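You operate a simulated robot arm through the tools that you are given. There is no shell and no other tool. Be economical: measure what you need, move in short steps, check, and stop when the job is done.

Carry out the task below with a simulated robot arm. There is one attempt and no reset: what you move stays moved.

Task
Put the clay sponge and the water dish on the blue tray.

It is judged by the outcome, as a careful person would: the job done as asked, and still so three seconds after it is handed in. It fails if anything else is knocked over, pushed out of place, dropped, spilled or broken.

Robot
A 7-joint arm with a two-finger parallel gripper, fixed in place. Base frame: the origin is at the foot of the arm, x ahead of it, y to its left, z up; the work surface is at about z = 0. Readings come in mm, rad, newtons and seconds.
With the tool pointing down near the work surface it reaches from about 240 to 620 mm from the base axis. Its first joint turns from -1.152 to 1.152 rad. Payload 2.6 kg.
Tool frame: the origin (TCP) lies between the finger pads and is the grasp point; the fingertips stand 30 mm ahead of it; z points along the fingers, y is the line along which they close. Largest opening 94 mm; finger width 28, thickness 10; the body of the gripper, 50 by 96 mm, starts 55 mm behind the TCP.
Orientation is that of the tool frame in the base frame, as a unit quaternion [w, x, y, z]. With the fingers straight down and closing along the base's y, the tool's x points along the base's -x, its y along +y and its z along -z.

Tools
- The arm moves only by the tool step_arm. Its arguments are lists of equal length, an entry for each row: "hand": the opening in per cent of the stroke, from 0 (shut) to 100 (fully open); "delta_pos": the shift along the base's x, y, z in units of 30 mm (1.0 is 30 mm), a list of three; "turn": the turn, a rotation vector about the base's x, y, z in units of 8 degrees (1.0 is 8 degrees), a list of three. In form: {"hand": [hand, ...], "delta_pos": [[dx, dy, dz], ...], "turn": [[rx, ry, rz], ...]}. A call has 1 to 8 rows; each row shifts and turns the commanded pose from where the row before left it. A call with a number of a shift or a turn outside -1 to 1 is refused whole. Each row takes 0.2 s and may step no farther than 50 mm and 0.15 rad from the row before; otherwise, or with a gripper value out of range, the whole call is refused. A pose out of reach is approached as far as the arm can. The call stops where the force on the tool passes 40 N (or 10 N more than at its start, if that is more) or the arm is blocked; 0.2 s more then pass. The fingers move at their own pace (about 72 mm/s each) and stop on an object; they squeeze with about 25 N. The grip force told is the motor's: it shows also when the fingers shut on nothing. Time passes only in rows, and 0.2 s behind the last, so rows that do not move let the fingers close. The reply holds the time, the measured pose of the TCP, the force on the tool along the base axes, the opening and the grip force, in the units named above and with some noise, and new pictures: "pictures" is both (left out), scene, wrist or none.
- Cameras (640 x 400 px; columns grow to the right, rows downward): "scene" is fixed at [50.9, 457.6, 550.8]; the picture's right is [-0.51, -0.86, 0.00], its down [-0.59, 0.35, -0.72] and it looks along [0.62, -0.37, -0.69] (base axes); focal length 342 px, centre (320, 200). "wrist" rides on the gripper at [76, 14, -102] in the tool frame; the picture's right is [-0.18, 0.98, 0.00], its down [-0.75, -0.14, -0.64] and it looks along [-0.63, -0.12, 0.77] (tool axes); focal length 243 px, centre (320, 200). There is no depth. A picture from a camera that has moved, and an enlarged one, comes with that camera's place and axes in the base frame and with its lens.
- close_up(camera, box): a new picture of the part [left, top, right, bottom] of that camera's present view, enlarged. No time passes.
- sign_off(): hands the job in; it is judged then, once.

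Go step by step. Nothing tells you positions but the pictures and the camera data: compare them with the known pose of the tool, close in by small moves and look again before you grip or let go. The budget is 90 turns and 200 pictures, counting those below and the enlarged ones. Unless the task says otherwise, let go and move clear before handing in, and close with one line.

The tools are called after ">>>" as a command line: name --argument value ..., lists and objects as JSON in quotes. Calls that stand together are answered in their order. step_arm: Moves the arm, as the interface text tells. Its arguments: {"type":"object","properties":{"hand":{"type":"array"},"delta_pos":{"type":"array"},"turn":{"type":"array"},"pictures":{"type":"string","enum":["both","scene","wrist","none"]}},"required":["hand","delta_pos","turn"]} The other tools are called the same way: close_up (camera, box) takes an enlarged picture of a part of a camera's view; sign_off () hands the job in.

At the start:

```text
clock: 0.0
ee_pos: [404.0, 41.8, 234.3]
ee_rot: [0.0, 0.0, 1.0, 0.0]
ft_force: [-0.3, 1.5, 0.6]
grip_width: 93.8
gripper_force: 0.1
```

scene: 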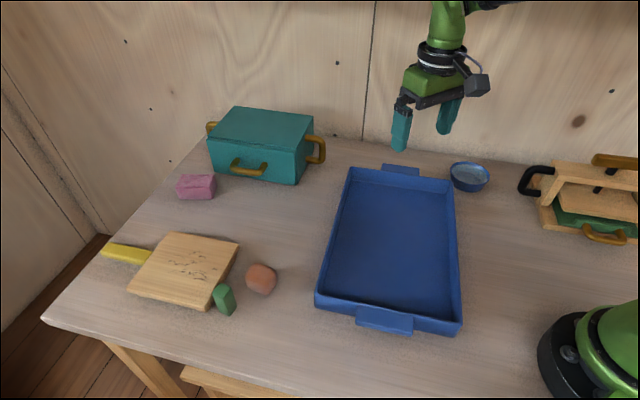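
wrist: 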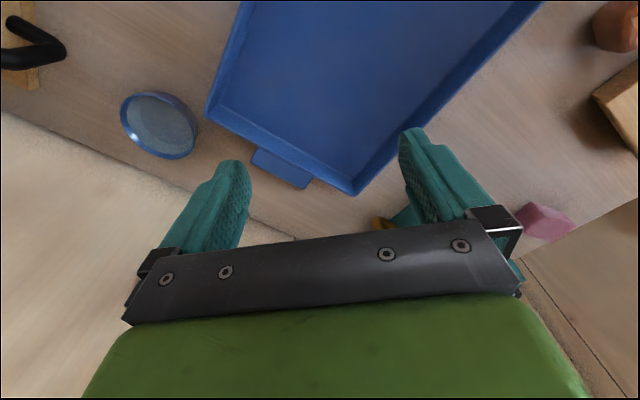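

I see a terracotta block near the cutting board at about (409, 369), which is probably the clay sponge. The water dish is beyond the tray at about (416, -184). I'll take enlarged pictures first.

>>> close_up --camera "scene" --box '[90, 220, 310, 340]'

>>> close_up --camera "scene" --box '[420, 140, 540, 215]'

>>> close_up --camera "scene" --box '[300, 150, 480, 345]'

```text
2.91 times, centred on (200, 280) of scene
camera zoom: at [50.9, 457.6, 550.8], right [-0.51, -0.86, 0.0], down [-0.59, 0.35, -0.72], along [0.62, -0.37, -0.69], focal length 996 px, centre (669, -33)
```

zoom: 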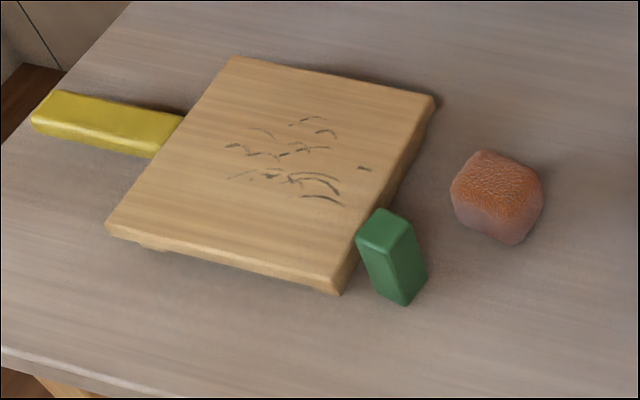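

```text
5.33 times, centred on (480, 178) of scene
camera zoom: at [50.9, 457.6, 550.8], right [-0.51, -0.86, 0.0], down [-0.59, 0.35, -0.72], along [0.62, -0.37, -0.69], focal length 1826 px, centre (-533, 320)
```

zoom: 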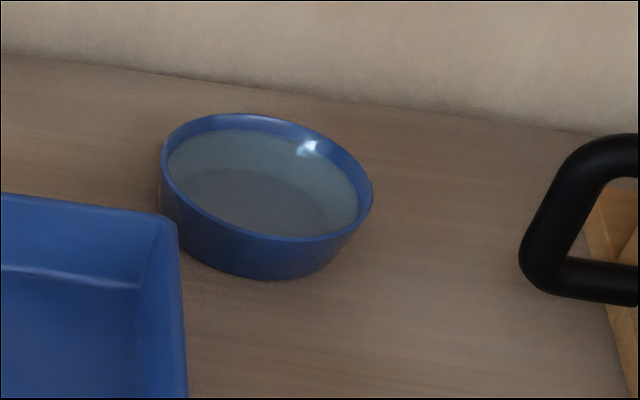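

```text
2.05 times, centred on (390, 248) of scene
camera zoom: at [50.9, 457.6, 550.8], right [-0.51, -0.86, 0.0], down [-0.59, 0.35, -0.72], along [0.62, -0.37, -0.69], focal length 702 px, centre (176, 103)
```

zoom: 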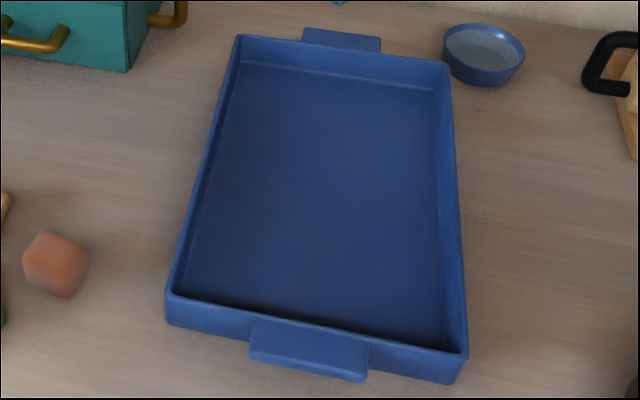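

The terracotta block has a porous texture and fits "clay sponge". I'll check the pink block before moving.

>>> close_up --camera "scene" --box '[160, 160, 240, 210]'

>>> close_up --camera "scene" --box '[225, 250, 297, 295]'

>>> close_up --camera "wrist" --box '[90, 70, 250, 170]'

```text
8.00 times, centred on (200, 185) of scene
camera zoom: at [50.9, 457.6, 550.8], right [-0.51, -0.86, 0.0], down [-0.59, 0.35, -0.72], along [0.62, -0.37, -0.69], focal length 2739 px, centre (1280, 320)
```

zoom: 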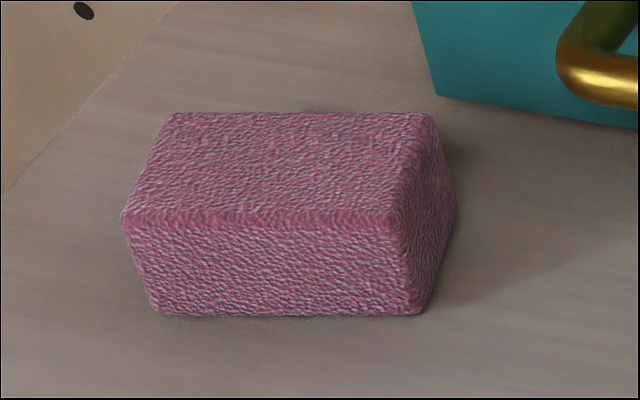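

```text
8.89 times, centred on (261, 272) of scene
camera zoom: at [50.9, 457.6, 550.8], right [-0.51, -0.86, 0.0], down [-0.59, 0.35, -0.72], along [0.62, -0.37, -0.69], focal length 3043 px, centre (844, -444)
```

zoom: 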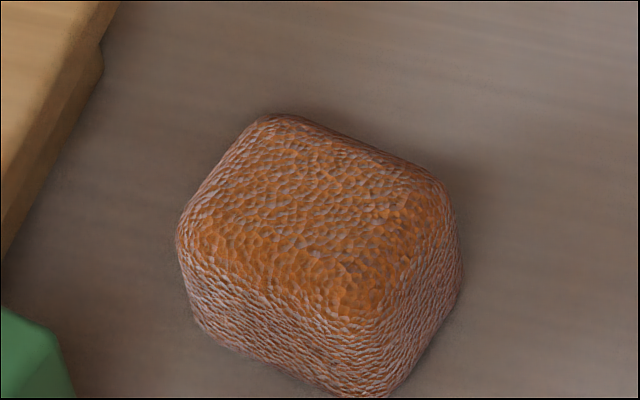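

```text
4.00 times, centred on (170, 120) of wrist
camera zoom: at [327.3, 55.9, 336.8], right [0.18, 0.98, 0.0], down [0.75, -0.14, 0.64], along [0.63, -0.12, -0.77], focal length 970 px, centre (920, 520)
```

zoom: 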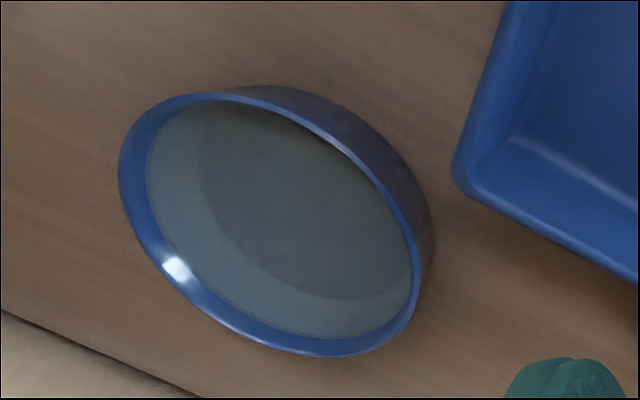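

The terracotta block is the clay sponge, centred near (409, 368) with its short side along about (-0.52, 0.85). I'll move over it at height and turn by about 31 degrees.

>>> step_arm --hand '[100, 100, 100, 100, 100, 100, 100, 100]' --delta_pos '[[0, 1, -0.2], [0, 1, -0.2], [0, 1, -0.2], [0, 1, -0.2], [0, 1, -0.2], [0, 1, -0.2], [0, 1, -0.2], [0, 1, -0.2]]' --turn '[[0, 0, 0.5], [0, 0, 0.5], [0, 0, 0.5], [0, 0, 0.5], [0, 0, 0.5], [0, 0, 0.5], [0, 0, 0.5], [0, 0, 0.44]]' --pictures "none"

>>> step_arm --hand '[70, 70, 70]' --delta_pos '[[0.05, 0.95, -0.4], [0.06, 0.95, -0.5], [0.06, 0.97, -0.5]]' --turn '[[0, 0, 0], [0, 0, 0], [0, 0, 0]]'

```text
clock: 1.8
ee_pos: [404.5, 283.5, 185.7]
ee_rot: [0.0, -0.272, 0.962, 0.001]
ft_force: [0.3, -0.5, 0.4]
grip_width: 93.9
gripper_force: 0.0
```

```text
clock: 2.6
ee_pos: [408.1, 367.0, 142.5]
ee_rot: [0.0, -0.271, 0.963, 0.0]
ft_force: [-0.1, 0.1, -0.1]
grip_width: 65.7
gripper_force: 0.0
camera wrist: at [336.4, 340.9, 245.2], right [-0.36, 0.93, 0.0], down [0.72, 0.27, 0.64], along [0.6, 0.23, -0.77], focal length 243 px, centre (320, 200)
```

scene: 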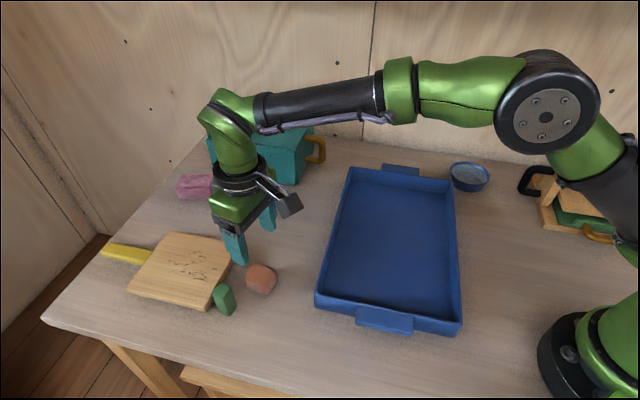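
wrist: 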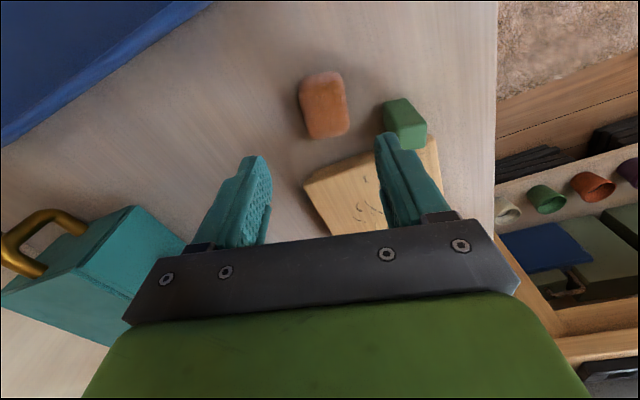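

The wrist view puts the sponge near (405, 369), aligned with the fingers, with the green block about 30 mm to its left side. I'll narrow the opening to about 56 mm and come partway down to check.

>>> step_arm --hand '[60, 60, 60]' --delta_pos '[[-0.05, 0.05, -0.7], [0, 0, -0.7], [0, 0, -0.5]]' --turn '[[0, 0, 0], [0, 0, 0], [0, 0, 0]]'

```text
clock: 3.4
ee_pos: [408.3, 370.2, 85.8]
ee_rot: [-0.001, -0.271, 0.962, 0.0]
ft_force: [-0.2, -0.8, -0.4]
grip_width: 56.4
gripper_force: 0.0
camera wrist: at [335.5, 342.4, 188.3], right [-0.36, 0.93, 0.0], down [0.72, 0.27, 0.64], along [0.6, 0.23, -0.77], focal length 243 px, centre (320, 200)
```

scene: 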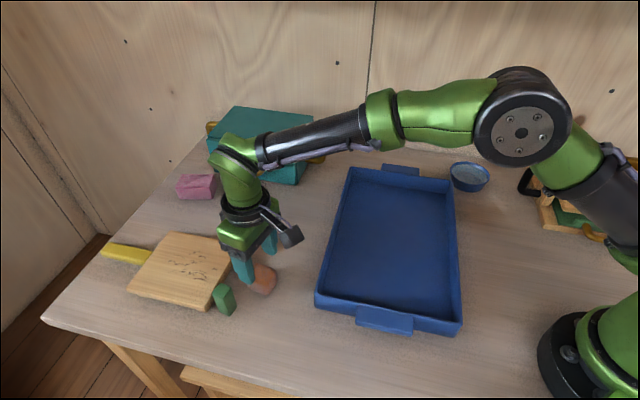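
wrist: 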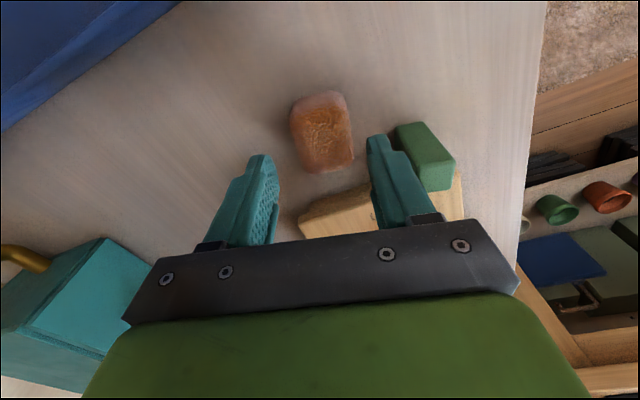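

The fingers straddle the sponge, with about 3 mm of correction needed and the green block clear. I'll descend to z = 36 and close.

>>> step_arm --hand '[60, 60, 60, 60]' --delta_pos '[[-0.08, 0.08, -0.5], [0, 0, -0.5], [0, 0, -0.4], [0, 0, -0.25]]' --turn '[[0, 0, 0], [0, 0, 0], [0, 0, 0], [0, 0, 0]]'

```text
clock: 4.4
ee_pos: [404.3, 370.0, 38.3]
ee_rot: [-0.001, -0.272, 0.962, 0.0]
ft_force: [0.3, 0.4, 0.6]
grip_width: 56.3
gripper_force: 0.0
camera wrist: at [332.4, 343.8, 140.0], right [-0.36, 0.93, 0.0], down [0.72, 0.27, 0.64], along [0.6, 0.23, -0.77], focal length 243 px, centre (320, 200)
```

scene: 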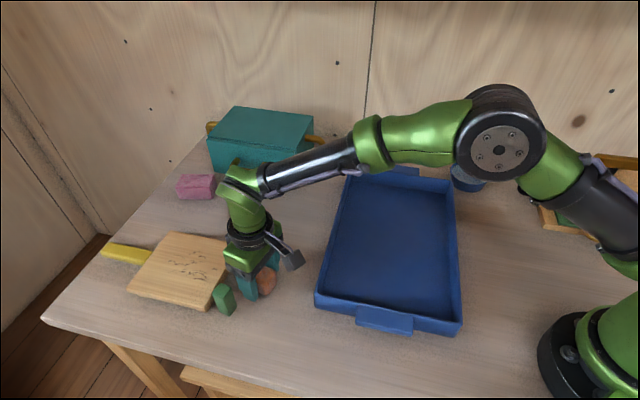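
wrist: 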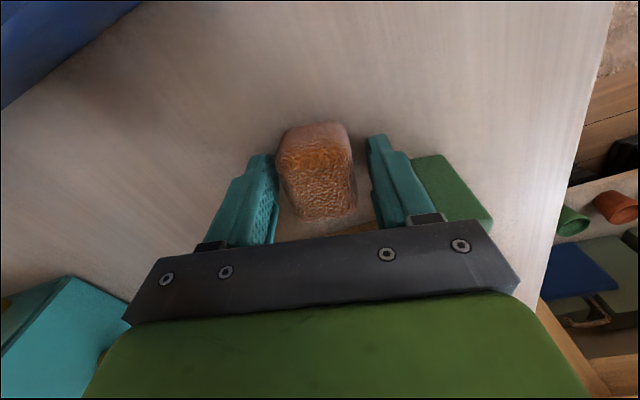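

The sponge sits between the fingers. I'll close on it and then lift straight up.

>>> step_arm --hand '[0, 0, 0, 0]' --delta_pos '[[0, 0, 0], [0, 0, 0], [0, 0, 0], [0, 0, 0]]' --turn '[[0, 0, 0], [0, 0, 0], [0, 0, 0], [0, 0, 0]]' --pictures "none"

>>> step_arm --hand '[0, 0, 0, 0, 0]' --delta_pos '[[0, 0, 0.5], [0, 0, 0.7], [0, 0, 0.8], [0, 0, 0.8], [0, 0, 0.8]]' --turn '[[0, 0, 0], [0, 0, 0], [0, 0, 0], [0, 0, 0], [0, 0, 0]]'

```text
clock: 5.4
ee_pos: [404.8, 370.8, 38.2]
ee_rot: [0.0, -0.271, 0.963, 0.0]
ft_force: [0.2, -0.4, -0.3]
grip_width: 43.4
gripper_force: 25.0
```

```text
clock: 6.6
ee_pos: [403.7, 371.5, 147.1]
ee_rot: [0.0, -0.272, 0.962, 0.0]
ft_force: [-0.9, 0.1, -0.7]
grip_width: 43.7
gripper_force: 25.4
camera wrist: at [330.6, 344.2, 248.4], right [-0.36, 0.93, 0.0], down [0.72, 0.27, 0.64], along [0.6, 0.23, -0.77], focal length 243 px, centre (320, 200)
```

scene: 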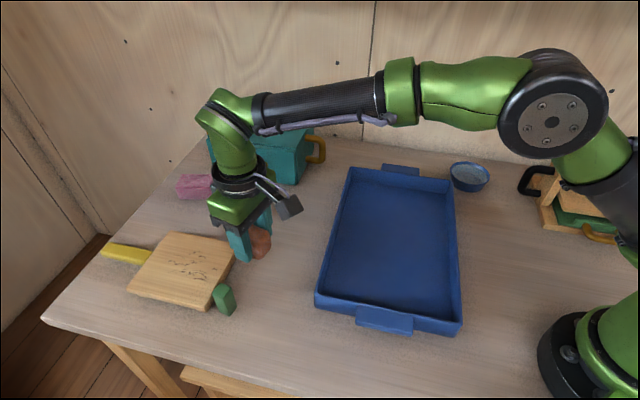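
wrist: 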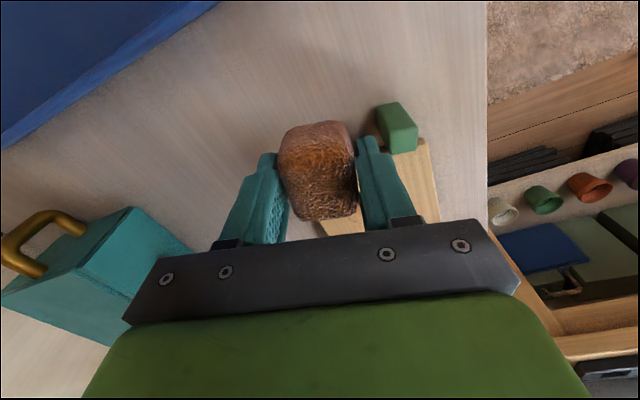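

The sponge is held. The tray centre is about (365, 95), so I'll carry the sponge to about (325, 195) at the near-left end and leave the other end for the dish.

>>> step_arm --hand '[0, 0, 0, 0, 0, 0]' --delta_pos '[[-0.44, -0.98, 0], [-0.44, -0.98, 0], [-0.44, -0.98, 0], [-0.44, -0.98, 0], [-0.44, -0.98, -0.3], [-0.44, -0.98, -0.7]]' --turn '[[0, 0, 0], [0, 0, 0], [0, 0, 0], [0, 0, 0], [0, 0, 0], [0, 0, 0]]'

```text
clock: 8.0
ee_pos: [327.5, 194.8, 115.7]
ee_rot: [0.001, -0.272, 0.962, 0.0]
ft_force: [-0.7, 0.1, -1.0]
grip_width: 43.3
gripper_force: 25.1
camera wrist: at [254.3, 167.4, 218.5], right [-0.36, 0.93, 0.0], down [0.72, 0.27, 0.64], along [0.6, 0.23, -0.77], focal length 243 px, centre (320, 200)
```

scene: 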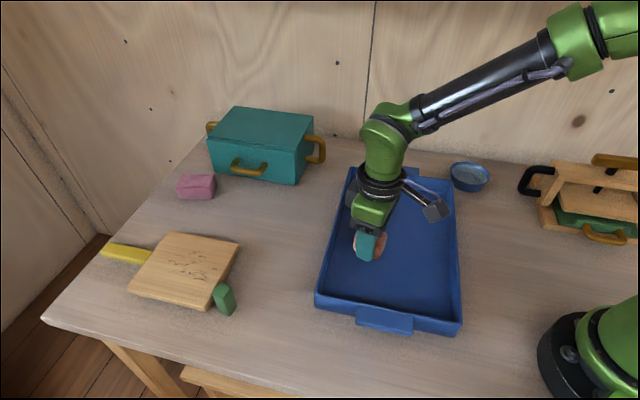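
wrist: 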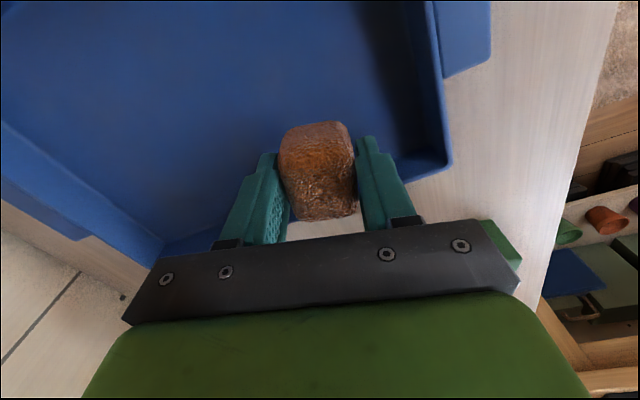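

The sponge is over the tray, well inside its walls. I'll lower it carefully.

>>> step_arm --hand '[0, 0, 0, 0]' --delta_pos '[[0, 0, -0.8], [0, 0, -0.7], [0, 0, -0.5], [0, 0, -0.25]]' --turn '[[0, 0, 0], [0, 0, 0], [0, 0, 0], [0, 0, 0]]'

```text
clock: 9.0
ee_pos: [326.3, 195.3, 49.6]
ee_rot: [0.0, -0.272, 0.962, 0.0]
ft_force: [-0.2, -0.1, -0.6]
grip_width: 43.5
gripper_force: 25.1
camera wrist: at [254.1, 169.1, 151.5], right [-0.36, 0.93, 0.0], down [0.72, 0.27, 0.64], along [0.6, 0.23, -0.77], focal length 243 px, centre (320, 200)
```

scene: 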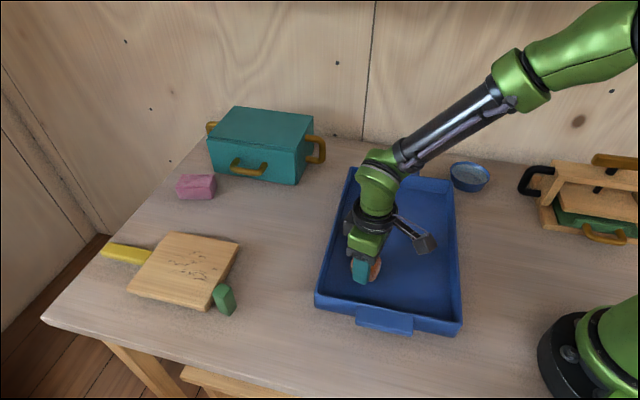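
wrist: 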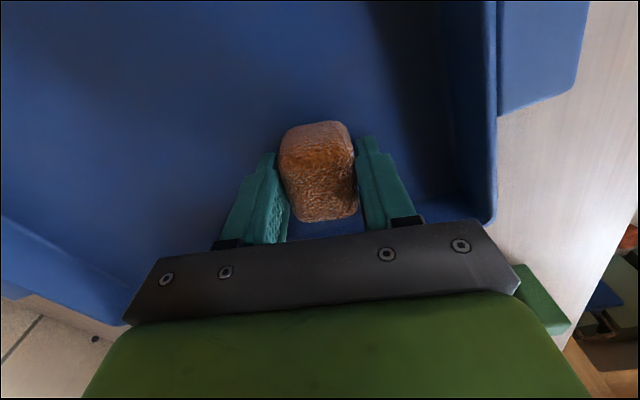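

No contact yet, so I'll lower a few more millimetres.

>>> step_arm --hand '[0, 0, 0]' --delta_pos '[[0, 0, -0.1], [0, 0, -0.05], [0, 0, -0.05]]' --turn '[[0, 0, 0], [0, 0, 0], [0, 0, 0]]' --pictures "none"

```text
clock: 9.8
ee_pos: [325.5, 196.8, 44.1]
ee_rot: [0.0, -0.271, 0.962, 0.001]
ft_force: [-3.1, -2.0, 12.4]
grip_width: 43.4
gripper_force: 25.2
```

Contact is felt at 12 N. I'll release and rise.

>>> step_arm --hand '[75, 75, 75, 75, 75, 75, 75, 75]' --delta_pos '[[0, 0, 0.05], [0, 0, 0], [0, 0, 0], [0, 0, 0.5], [0, 0, 1], [0, 0, 1], [0, 0, 1], [0, 0, 1]]' --turn '[[0, 0, 0], [0, 0, 0], [0, 0, 0], [0, 0, 0], [0, 0, 0], [0, 0, 0], [0, 0, 0], [0, 0, 0]]'

```text
clock: 11.6
ee_pos: [324.2, 195.5, 180.4]
ee_rot: [0.001, -0.272, 0.962, -0.001]
ft_force: [-0.1, -0.3, 0.5]
grip_width: 70.6
gripper_force: 0.1
camera wrist: at [252.3, 167.4, 282.8], right [-0.36, 0.93, 0.0], down [0.72, 0.27, 0.64], along [0.6, 0.23, -0.77], focal length 243 px, centre (320, 200)
```

scene: 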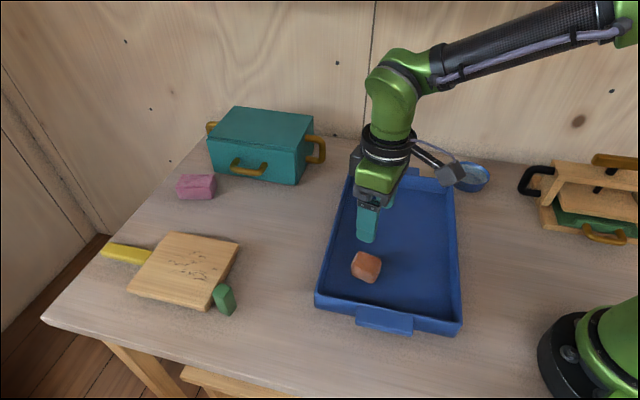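
wrist: 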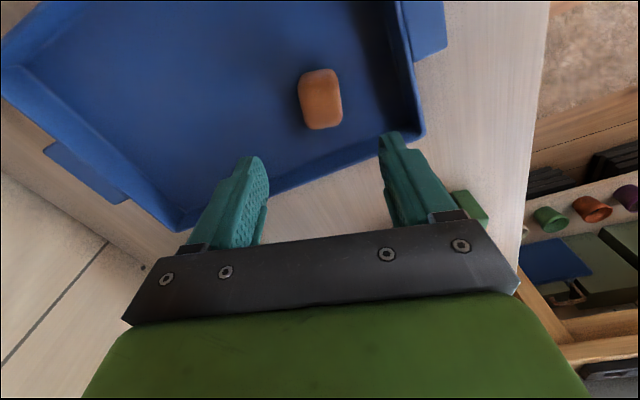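

The sponge is on the tray. Next I'll move above the dish at about (415, -182), turn the hand back square, and measure the dish from above.

>>> step_arm --hand '[75, 75, 75, 75, 75, 75, 75, 75]' --delta_pos '[[0.2, -0.98, 0.2], [0.2, -0.98, 0.2], [0.2, -0.98, 0], [0.2, -0.98, 0], [0.2, -0.98, 0], [0.2, -0.98, 0], [0.2, -0.98, 0], [0.2, -0.98, 0]]' --turn '[[0, 0, -0.5], [0, 0, -0.5], [0, 0, -0.5], [0, 0, -0.5], [0, 0, -0.5], [0, 0, -0.5], [0, 0, -0.5], [0, 0, -0.44]]' --pictures "none"

>>> step_arm --hand '[60, 60, 60, 60, 60]' --delta_pos '[[0.2, -0.98, 0], [0.2, -0.98, 0], [0.2, -0.98, 0], [0.2, -0.98, 0], [0.1, -0.8, 0]]' --turn '[[0, 0, 0], [0, 0, 0], [0, 0, 0], [0, 0, 0], [0, 0, 0]]'

>>> close_up --camera "wrist" --box '[200, 40, 440, 190]'

```text
clock: 13.4
ee_pos: [374.8, -39.8, 190.7]
ee_rot: [-0.001, 0.0, 1.0, -0.001]
ft_force: [0.5, 1.0, -0.2]
grip_width: 70.2
gripper_force: 0.0
```

```text
clock: 14.6
ee_pos: [402.3, -180.3, 191.9]
ee_rot: [0.0, -0.001, 1.0, 0.0]
ft_force: [-0.9, 0.2, -0.8]
grip_width: 56.5
gripper_force: 0.1
camera wrist: at [325.5, -166.6, 294.1], right [0.18, 0.98, 0.0], down [0.75, -0.14, 0.64], along [0.63, -0.12, -0.77], focal length 243 px, centre (320, 200)
```

scene: 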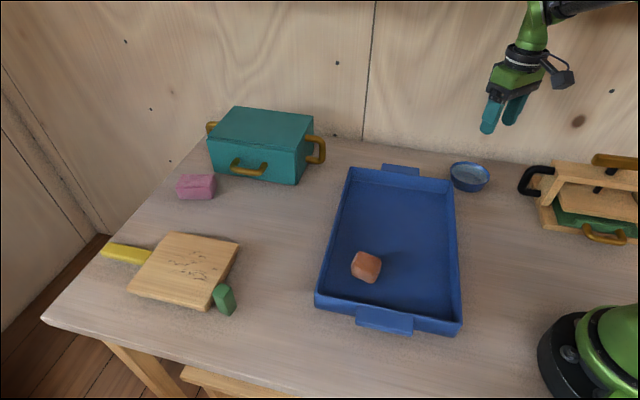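
wrist: 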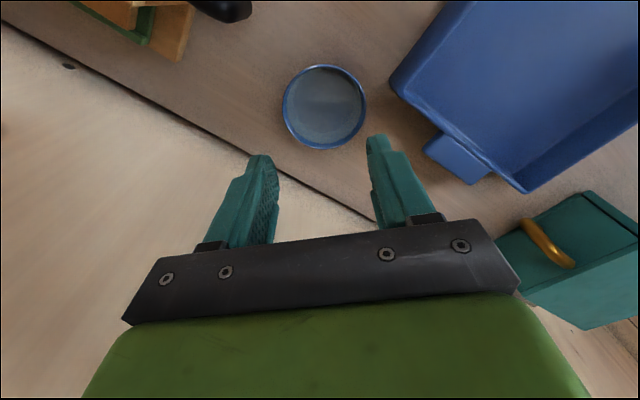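

```text
2.67 times, centred on (320, 115) of wrist
camera zoom: at [325.5, -166.6, 294.1], right [0.18, 0.98, 0.0], down [0.75, -0.14, 0.64], along [0.63, -0.12, -0.77], focal length 647 px, centre (320, 427)
```

zoom: 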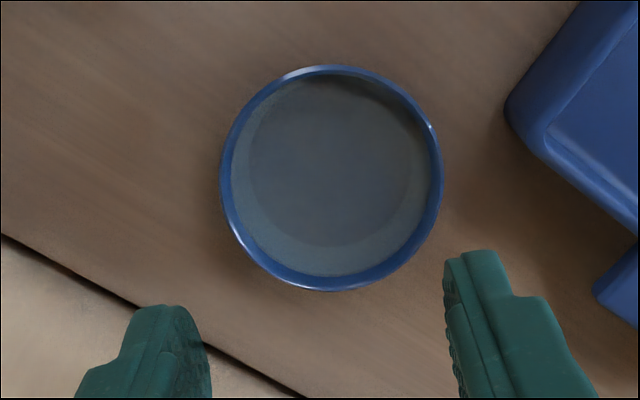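

The dish rim is centred near (415, -179), at z ≈ 30 mm with a diameter of about 90 mm. That's too wide to straddle, so I'll pinch the rim on its -y side. First I'll check the wall taper.

>>> close_up --camera "scene" --box '[441, 155, 497, 198]'

```text
9.30 times, centred on (469, 176) of scene
camera zoom: at [50.9, 457.6, 550.8], right [-0.51, -0.86, 0.0], down [-0.59, 0.35, -0.72], along [0.62, -0.37, -0.69], focal length 3184 px, centre (-1066, 419)
```

zoom: 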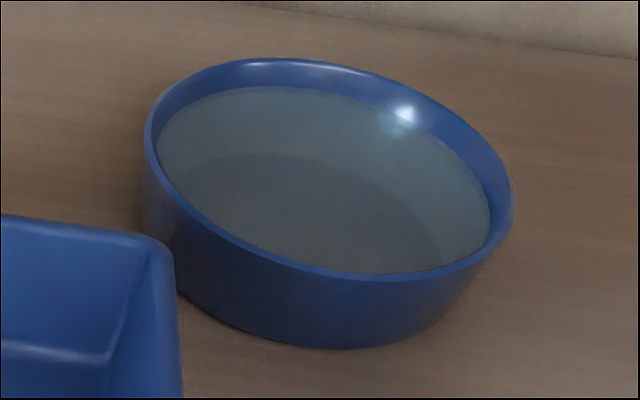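

The wall flares outward by roughly 12 degrees. I'll tilt the tool 12 degrees about x so the pads match the wall, set the opening to about 30 mm, and hover over the -y rim.

>>> step_arm --hand '[32, 32, 32, 32]' --delta_pos '[[0.2, -0.5, -0.6], [0.2, -0.5, -0.7], [0.03, -0.5, -0.7], [0, 0, -0.6]]' --turn '[[0.5, 0, 0], [0.5, 0, 0], [0.5, 0, 0], [0, 0, 0]]'

>>> close_up --camera "wrist" --box '[220, 80, 460, 230]'

>>> close_up --camera "scene" --box '[430, 95, 590, 205]'

```text
clock: 15.6
ee_pos: [414.6, -227.5, 112.9]
ee_rot: [0.001, 0.0, 0.995, 0.104]
ft_force: [0.3, 0.1, 0.5]
grip_width: 30.2
gripper_force: 0.1
camera wrist: at [337.6, -234.7, 216.0], right [0.18, 0.96, 0.2], down [0.75, -0.27, 0.6], along [0.63, 0.04, -0.77], focal length 243 px, centre (320, 200)
```

scene: 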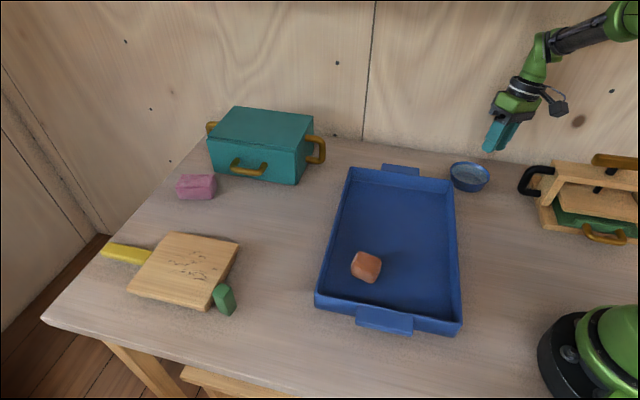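
wrist: 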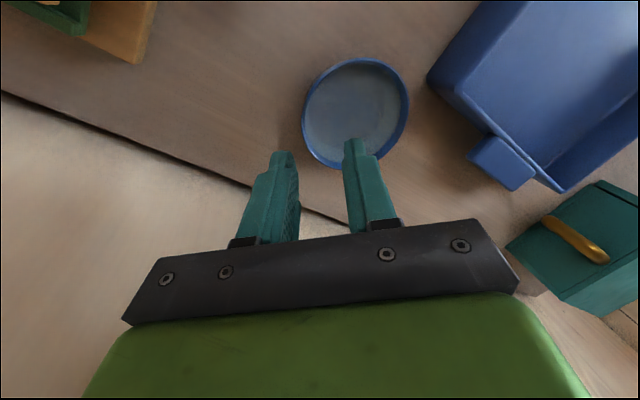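

```text
2.67 times, centred on (340, 155) of wrist
camera zoom: at [337.6, -234.7, 216.0], right [0.18, 0.96, 0.2], down [0.75, -0.27, 0.6], along [0.63, 0.04, -0.77], focal length 647 px, centre (267, 320)
```

zoom: 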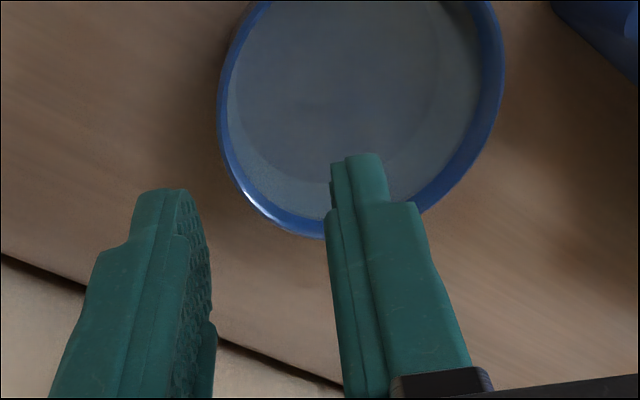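

```text
3.64 times, centred on (510, 150) of scene
camera zoom: at [50.9, 457.6, 550.8], right [-0.51, -0.86, 0.0], down [-0.59, 0.35, -0.72], along [0.62, -0.37, -0.69], focal length 1245 px, centre (-371, 382)
```

zoom: 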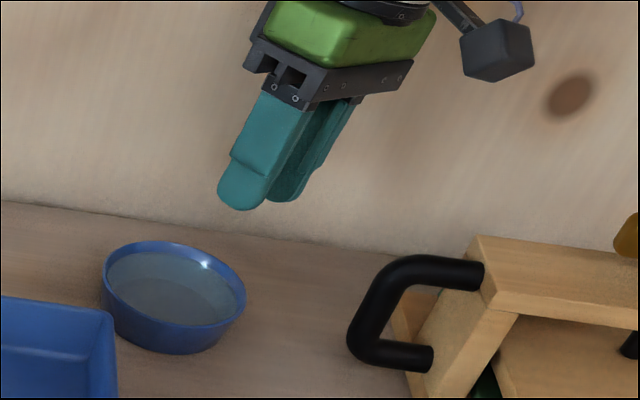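

The second view confirms the rim centre near (414, -180), and the fingers will straddle the -y rim. I'll come down in two steps.

>>> step_arm --hand '[32, 32, 32]' --delta_pos '[[0, 0.03, -0.6], [0, 0, -0.6], [0, 0, -0.2]]' --turn '[[0, 0, 0], [0, 0, 0], [0, 0, 0]]'

>>> close_up --camera "wrist" --box '[220, 80, 460, 230]'

>>> close_up --camera "scene" --box '[430, 115, 558, 205]'

```text
clock: 16.4
ee_pos: [413.1, -227.2, 70.7]
ee_rot: [0.0, 0.0, 0.995, 0.105]
ft_force: [0.5, 0.1, -0.6]
grip_width: 30.0
gripper_force: 0.0
camera wrist: at [337.4, -233.4, 174.1], right [0.18, 0.96, 0.2], down [0.75, -0.27, 0.6], along [0.63, 0.04, -0.77], focal length 243 px, centre (320, 200)
```

scene: 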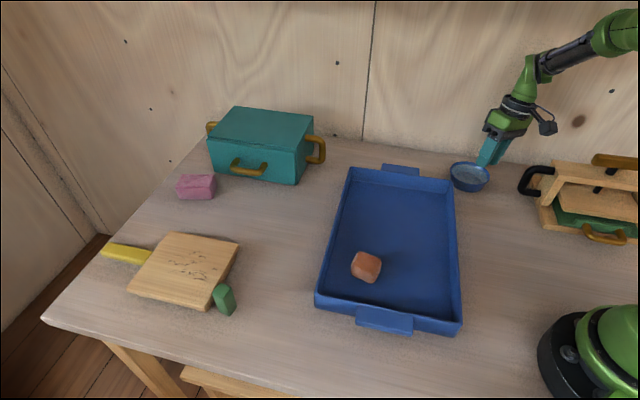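
wrist: 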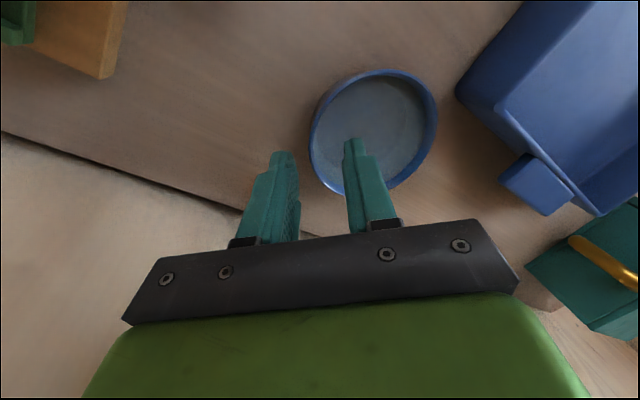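

```text
2.67 times, centred on (340, 155) of wrist
camera zoom: at [337.4, -233.4, 174.1], right [0.18, 0.96, 0.2], down [0.75, -0.27, 0.6], along [0.63, 0.04, -0.77], focal length 647 px, centre (267, 320)
```

zoom: 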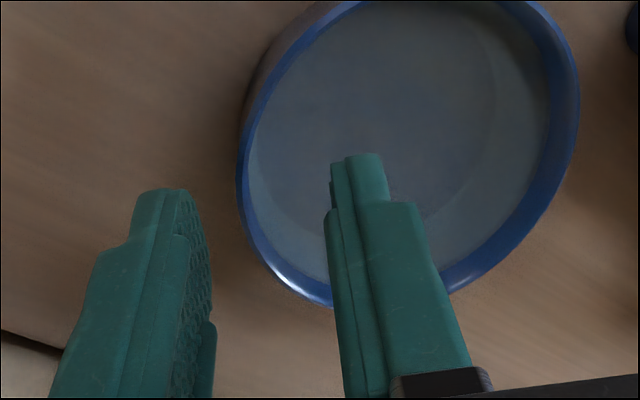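

```text
4.44 times, centred on (494, 160) of scene
camera zoom: at [50.9, 457.6, 550.8], right [-0.51, -0.86, 0.0], down [-0.59, 0.35, -0.72], along [0.62, -0.37, -0.69], focal length 1522 px, centre (-453, 378)
```

zoom: 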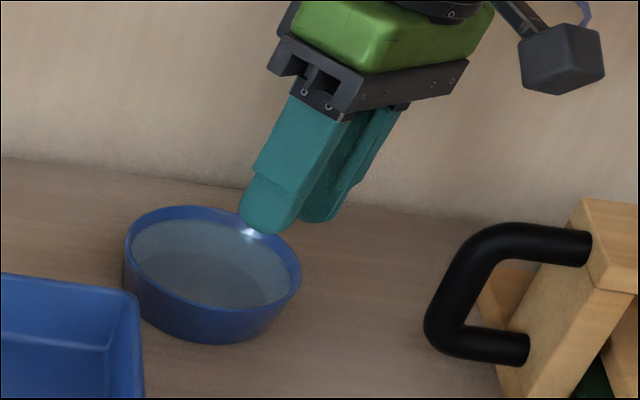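

The rim lies midway between the fingertips. I'll make the final descent to z ≈ 41 and look again before closing.

>>> step_arm --hand '[32, 32, 32]' --delta_pos '[[0, 0.04, -0.4], [0, 0, -0.4], [0, 0, -0.18]]' --turn '[[0, 0, 0], [0, 0, 0], [0, 0, 0]]'

>>> close_up --camera "wrist" --box '[220, 80, 460, 230]'

>>> close_up --camera "scene" --box '[430, 115, 558, 205]'

```text
clock: 17.1
ee_pos: [413.8, -226.5, 49.9]
ee_rot: [0.003, 0.002, 0.995, 0.103]
ft_force: [-0.4, 1.4, 5.2]
grip_width: 31.6
gripper_force: 1.6
stopped in row 3: the force on the tool passed its limit (the readings are from after the stop); the commanded pose is now the measured one
camera wrist: at [336.9, -233.0, 152.6], right [0.19, 0.96, 0.2], down [0.75, -0.27, 0.6], along [0.64, 0.04, -0.77], focal length 243 px, centre (320, 200)
```

scene: 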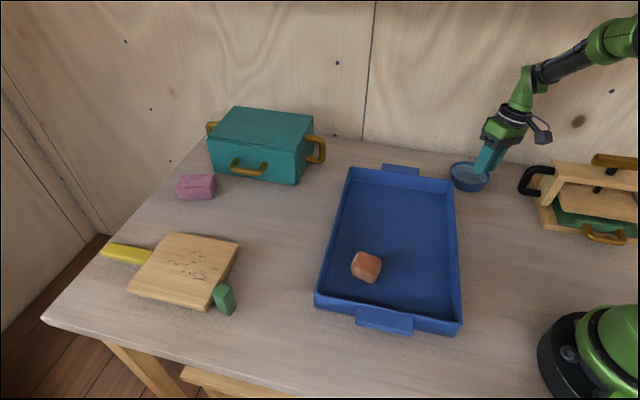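
wrist: 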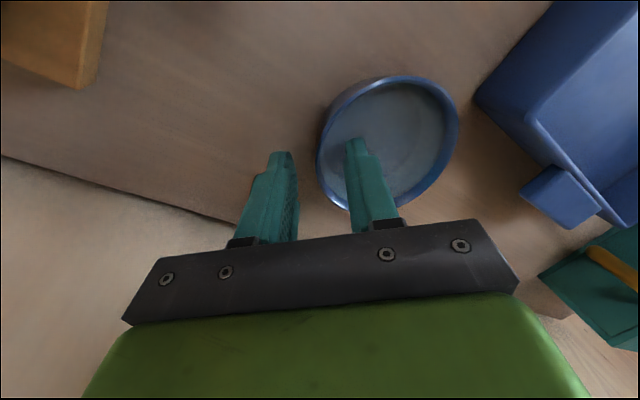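

```text
2.67 times, centred on (340, 155) of wrist
camera zoom: at [336.9, -233.0, 152.6], right [0.19, 0.96, 0.2], down [0.75, -0.27, 0.6], along [0.64, 0.04, -0.77], focal length 647 px, centre (267, 320)
```

zoom: 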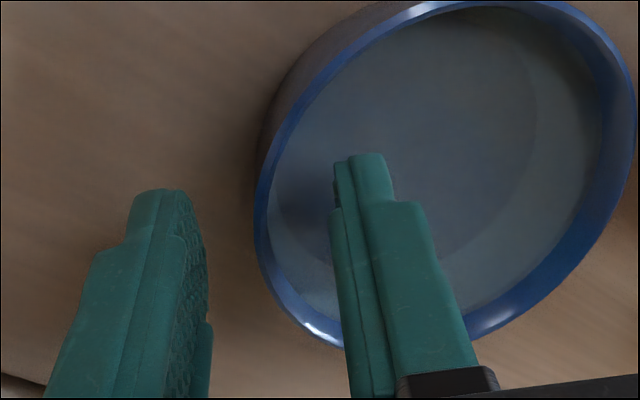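

```text
4.44 times, centred on (494, 160) of scene
camera zoom: at [50.8, 457.6, 550.8], right [-0.51, -0.86, 0.0], down [-0.59, 0.35, -0.72], along [0.62, -0.37, -0.69], focal length 1522 px, centre (-453, 378)
```

zoom: 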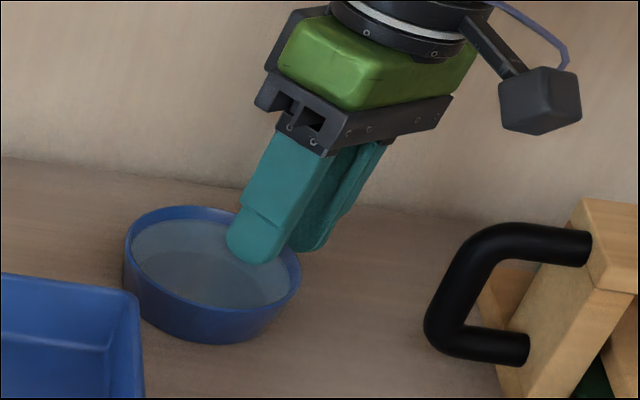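

The inner fingertip met something solid at about the water level (z ≈ 24), so a rim pinch would hold only a few millimetres of wall. I'll back straight up, level the tool, open fully and turn 45 degrees, then check whether the open fingers fit around the roughly 90 mm rim.

>>> step_arm --hand '[33, 33, 33, 33, 60, 80, 100, 100]' --delta_pos '[[0, 0, 0.4], [0, 0, 0.8], [0, 0, 0.8], [0, 0.4, 0.3], [0, 0.4, 0], [0, 0.4, 0], [0, 0.4, 0], [0.07, 0, 0]]' --turn '[[0, 0, 0], [0, 0, 0], [0, 0, 0], [-0.75, 0, 0], [-0.75, 0, 0], [0, 0, -1], [0, 0, -1], [0, 0, -1]]' --pictures "none"

>>> step_arm --hand '[100, 100, 100]' --delta_pos '[[0, 0, 0], [0, 0, 0], [0, 0, 0]]' --turn '[[0, 0, -0.9], [0, 0, -0.9], [0, 0, -0.825]]'

>>> close_up --camera "wrist" --box '[160, 40, 480, 240]'

>>> close_up --camera "scene" --box '[430, 115, 558, 205]'

```text
clock: 18.9
ee_pos: [414.1, -178.5, 118.6]
ee_rot: [0.001, 0.211, 0.977, -0.003]
ft_force: [-0.2, 0.4, -0.4]
grip_width: 93.9
gripper_force: 0.0
```

```text
clock: 19.7
ee_pos: [417.4, -179.0, 119.2]
ee_rot: [0.002, 0.385, 0.923, -0.003]
ft_force: [0.7, 0.4, -0.3]
grip_width: 93.9
gripper_force: 0.1
camera wrist: at [372.0, -114.4, 220.1], right [0.83, 0.56, 0.0], down [0.43, -0.63, 0.65], along [0.36, -0.54, -0.76], focal length 243 px, centre (320, 200)
```

scene: 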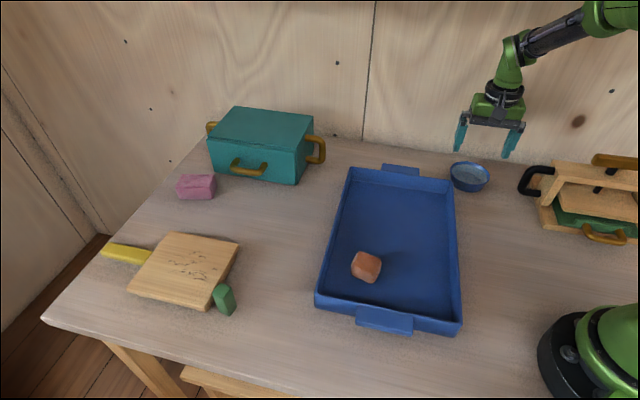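
wrist: 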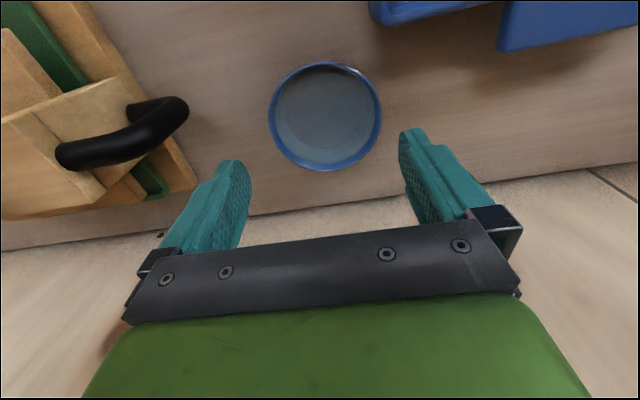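

```text
2.00 times, centred on (320, 140) of wrist
camera zoom: at [372.0, -114.4, 220.1], right [0.83, 0.56, 0.0], down [0.43, -0.63, 0.65], along [0.36, -0.54, -0.76], focal length 485 px, centre (320, 320)
```

zoom: 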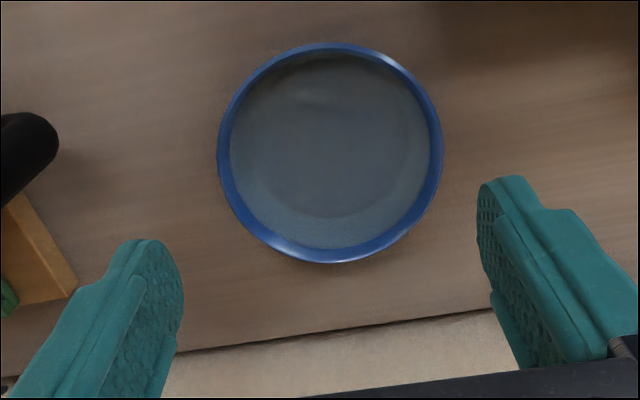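

```text
4.44 times, centred on (494, 160) of scene
camera zoom: at [50.9, 457.6, 550.8], right [-0.51, -0.86, 0.0], down [-0.59, 0.35, -0.72], along [0.62, -0.37, -0.69], focal length 1522 px, centre (-453, 378)
```

zoom: 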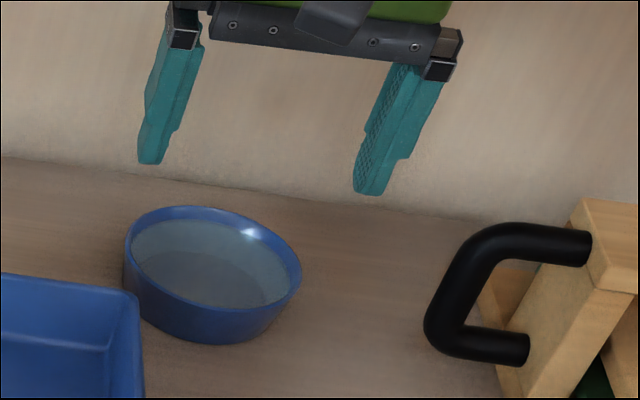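

The dish measures about 90–91 mm against a 94 mm opening, centred near (421, -179.6). I'll hover with the tips just above the rim, where the comparison is direct.

>>> step_arm --hand '[100, 100, 100, 100]' --delta_pos '[[0.12, -0.02, -0.5], [0, 0, -0.6], [0, 0, -0.5], [0, 0, -0.1]]' --turn '[[0, 0, 0], [0, 0, 0], [0, 0, 0], [0, 0, 0]]'

>>> close_up --camera "wrist" --box '[200, 80, 440, 230]'

>>> close_up --camera "scene" --box '[430, 125, 526, 205]'

```text
clock: 20.7
ee_pos: [418.3, -179.7, 67.7]
ee_rot: [0.002, 0.385, 0.923, -0.003]
ft_force: [0.1, 0.6, 0.6]
grip_width: 94.2
gripper_force: 0.1
camera wrist: at [375.2, -114.5, 169.1], right [0.83, 0.56, 0.0], down [0.43, -0.63, 0.65], along [0.36, -0.54, -0.76], focal length 243 px, centre (320, 200)
```

scene: 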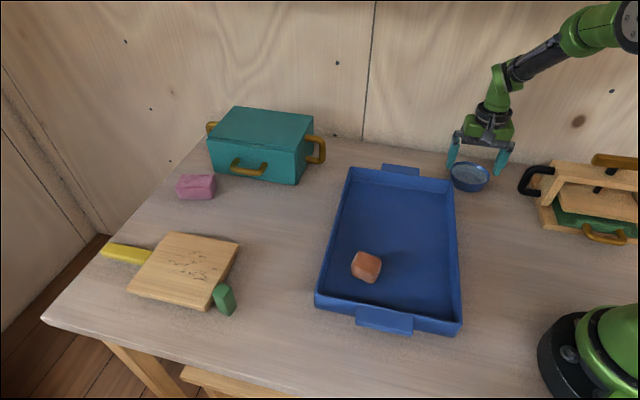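
wrist: 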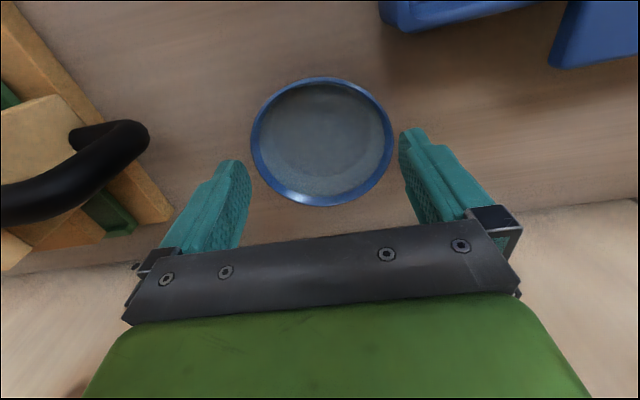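

```text
2.67 times, centred on (320, 155) of wrist
camera zoom: at [375.2, -114.5, 169.1], right [0.83, 0.56, 0.0], down [0.43, -0.63, 0.65], along [0.36, -0.54, -0.76], focal length 647 px, centre (320, 320)
```

zoom: 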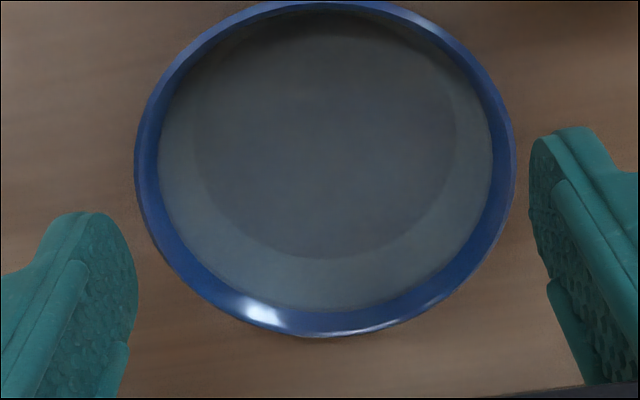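

```text
5.00 times, centred on (478, 165) of scene
camera zoom: at [50.9, 457.6, 550.8], right [-0.51, -0.86, 0.0], down [-0.59, 0.35, -0.72], along [0.62, -0.37, -0.69], focal length 1712 px, centre (-470, 375)
```

zoom: 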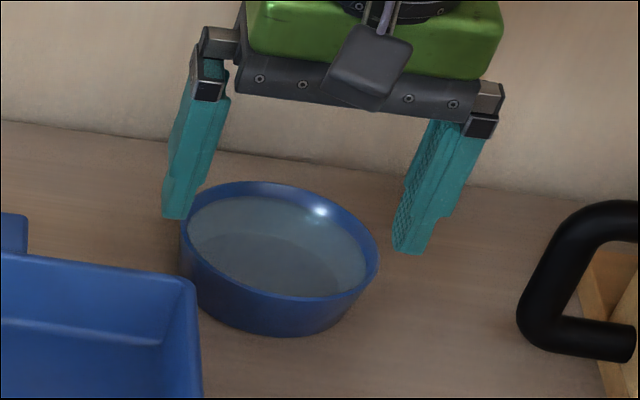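

Both views agree on a rim of about 91 mm at z ≈ 28, against the 94 mm opening. The fit is tight but feasible, and the dish is about 2.5 mm off centre, mostly across the closing line. I'll correct that, lower to just above the rim and compare again.

>>> step_arm --hand '[100, 100, 100]' --delta_pos '[[0.073, -0.044, -0.1], [0, 0, -0.1], [0, 0, 0]]' --turn '[[0, 0, 0], [0, 0, 0], [0, 0, 0]]' --pictures "none"

>>> close_up --camera "wrist" --box '[200, 80, 440, 230]'

>>> close_up --camera "scene" --box '[444, 148, 508, 198]'

```text
clock: 21.5
ee_pos: [420.9, -180.1, 61.5]
ee_rot: [0.002, 0.384, 0.923, -0.003]
ft_force: [2.0, -0.1, -0.2]
grip_width: 94.1
gripper_force: 0.1
```

```text
2.67 times, centred on (320, 155) of wrist
camera zoom: at [377.3, -115.3, 163.2], right [0.83, 0.56, 0.0], down [0.43, -0.63, 0.65], along [0.36, -0.54, -0.76], focal length 647 px, centre (320, 320)
```

zoom: 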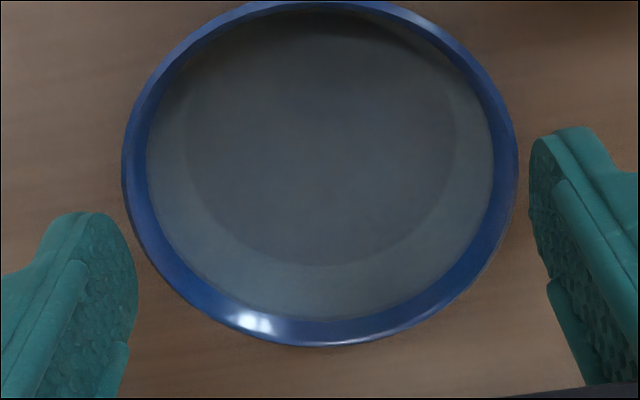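

```text
8.00 times, centred on (476, 173) of scene
camera zoom: at [50.9, 457.6, 550.8], right [-0.51, -0.86, 0.0], down [-0.59, 0.35, -0.72], along [0.62, -0.37, -0.69], focal length 2739 px, centre (-928, 416)
```

zoom: 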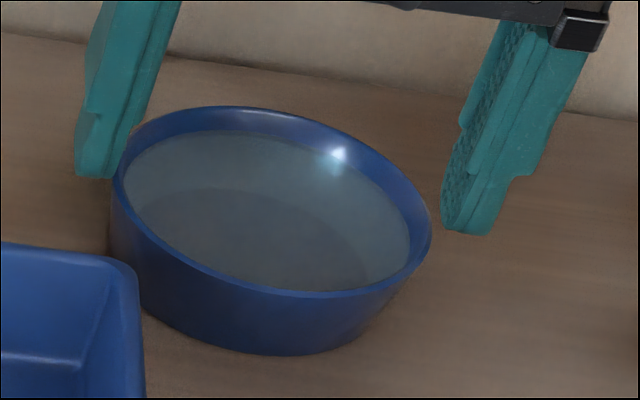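

The dish is centred to within about half a millimetre, with roughly 1.5 mm of clearance on each side. I'll lower a few millimetres per call and watch the force.

>>> step_arm --hand '[100, 100, 100]' --delta_pos '[[-0.002, -0.018, -0.05], [0, 0, -0.05], [0, 0, -0.02]]' --turn '[[0, 0, 0], [0, 0, 0], [0, 0, 0]]' --pictures "none"

>>> close_up --camera "wrist" --box '[200, 80, 440, 230]'

>>> close_up --camera "scene" --box '[444, 148, 508, 198]'

```text
clock: 22.3
ee_pos: [420.9, -180.6, 58.2]
ee_rot: [0.002, 0.384, 0.923, -0.003]
ft_force: [0.4, 0.1, 0.8]
grip_width: 93.8
gripper_force: 0.1
```

```text
2.67 times, centred on (320, 155) of wrist
camera zoom: at [377.1, -115.7, 159.6], right [0.83, 0.56, 0.0], down [0.43, -0.63, 0.65], along [0.36, -0.54, -0.76], focal length 647 px, centre (320, 320)
```

zoom: 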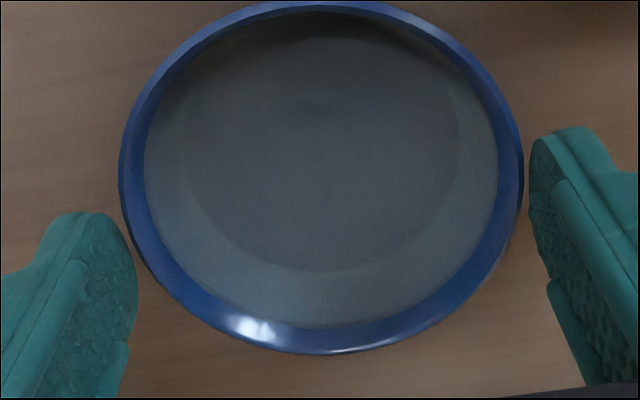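

```text
8.00 times, centred on (476, 173) of scene
camera zoom: at [50.9, 457.6, 550.8], right [-0.51, -0.86, 0.0], down [-0.59, 0.35, -0.72], along [0.62, -0.37, -0.69], focal length 2739 px, centre (-928, 416)
```

zoom: 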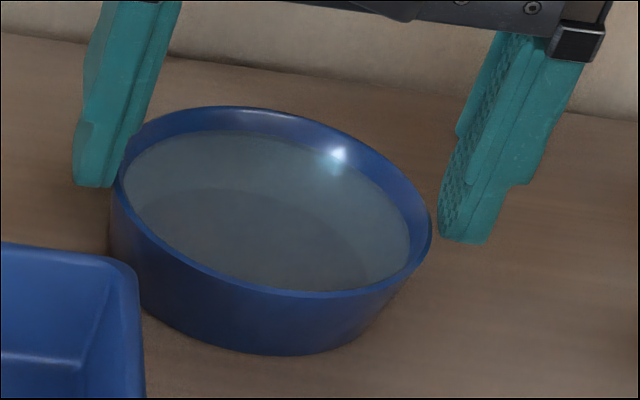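

There's no contact, and the tips are at about rim level or just below it. I'll continue down in small steps while watching the force.

>>> step_arm --hand '[100, 100]' --delta_pos '[[0, 0, -0.05], [0, 0, -0.03]]' --turn '[[0, 0, 0], [0, 0, 0]]' --pictures "none"

```text
clock: 22.9
ee_pos: [419.9, -181.3, 56.2]
ee_rot: [0.002, 0.385, 0.923, -0.003]
ft_force: [-0.3, 0.4, 0.5]
grip_width: 94.0
gripper_force: 0.2
```

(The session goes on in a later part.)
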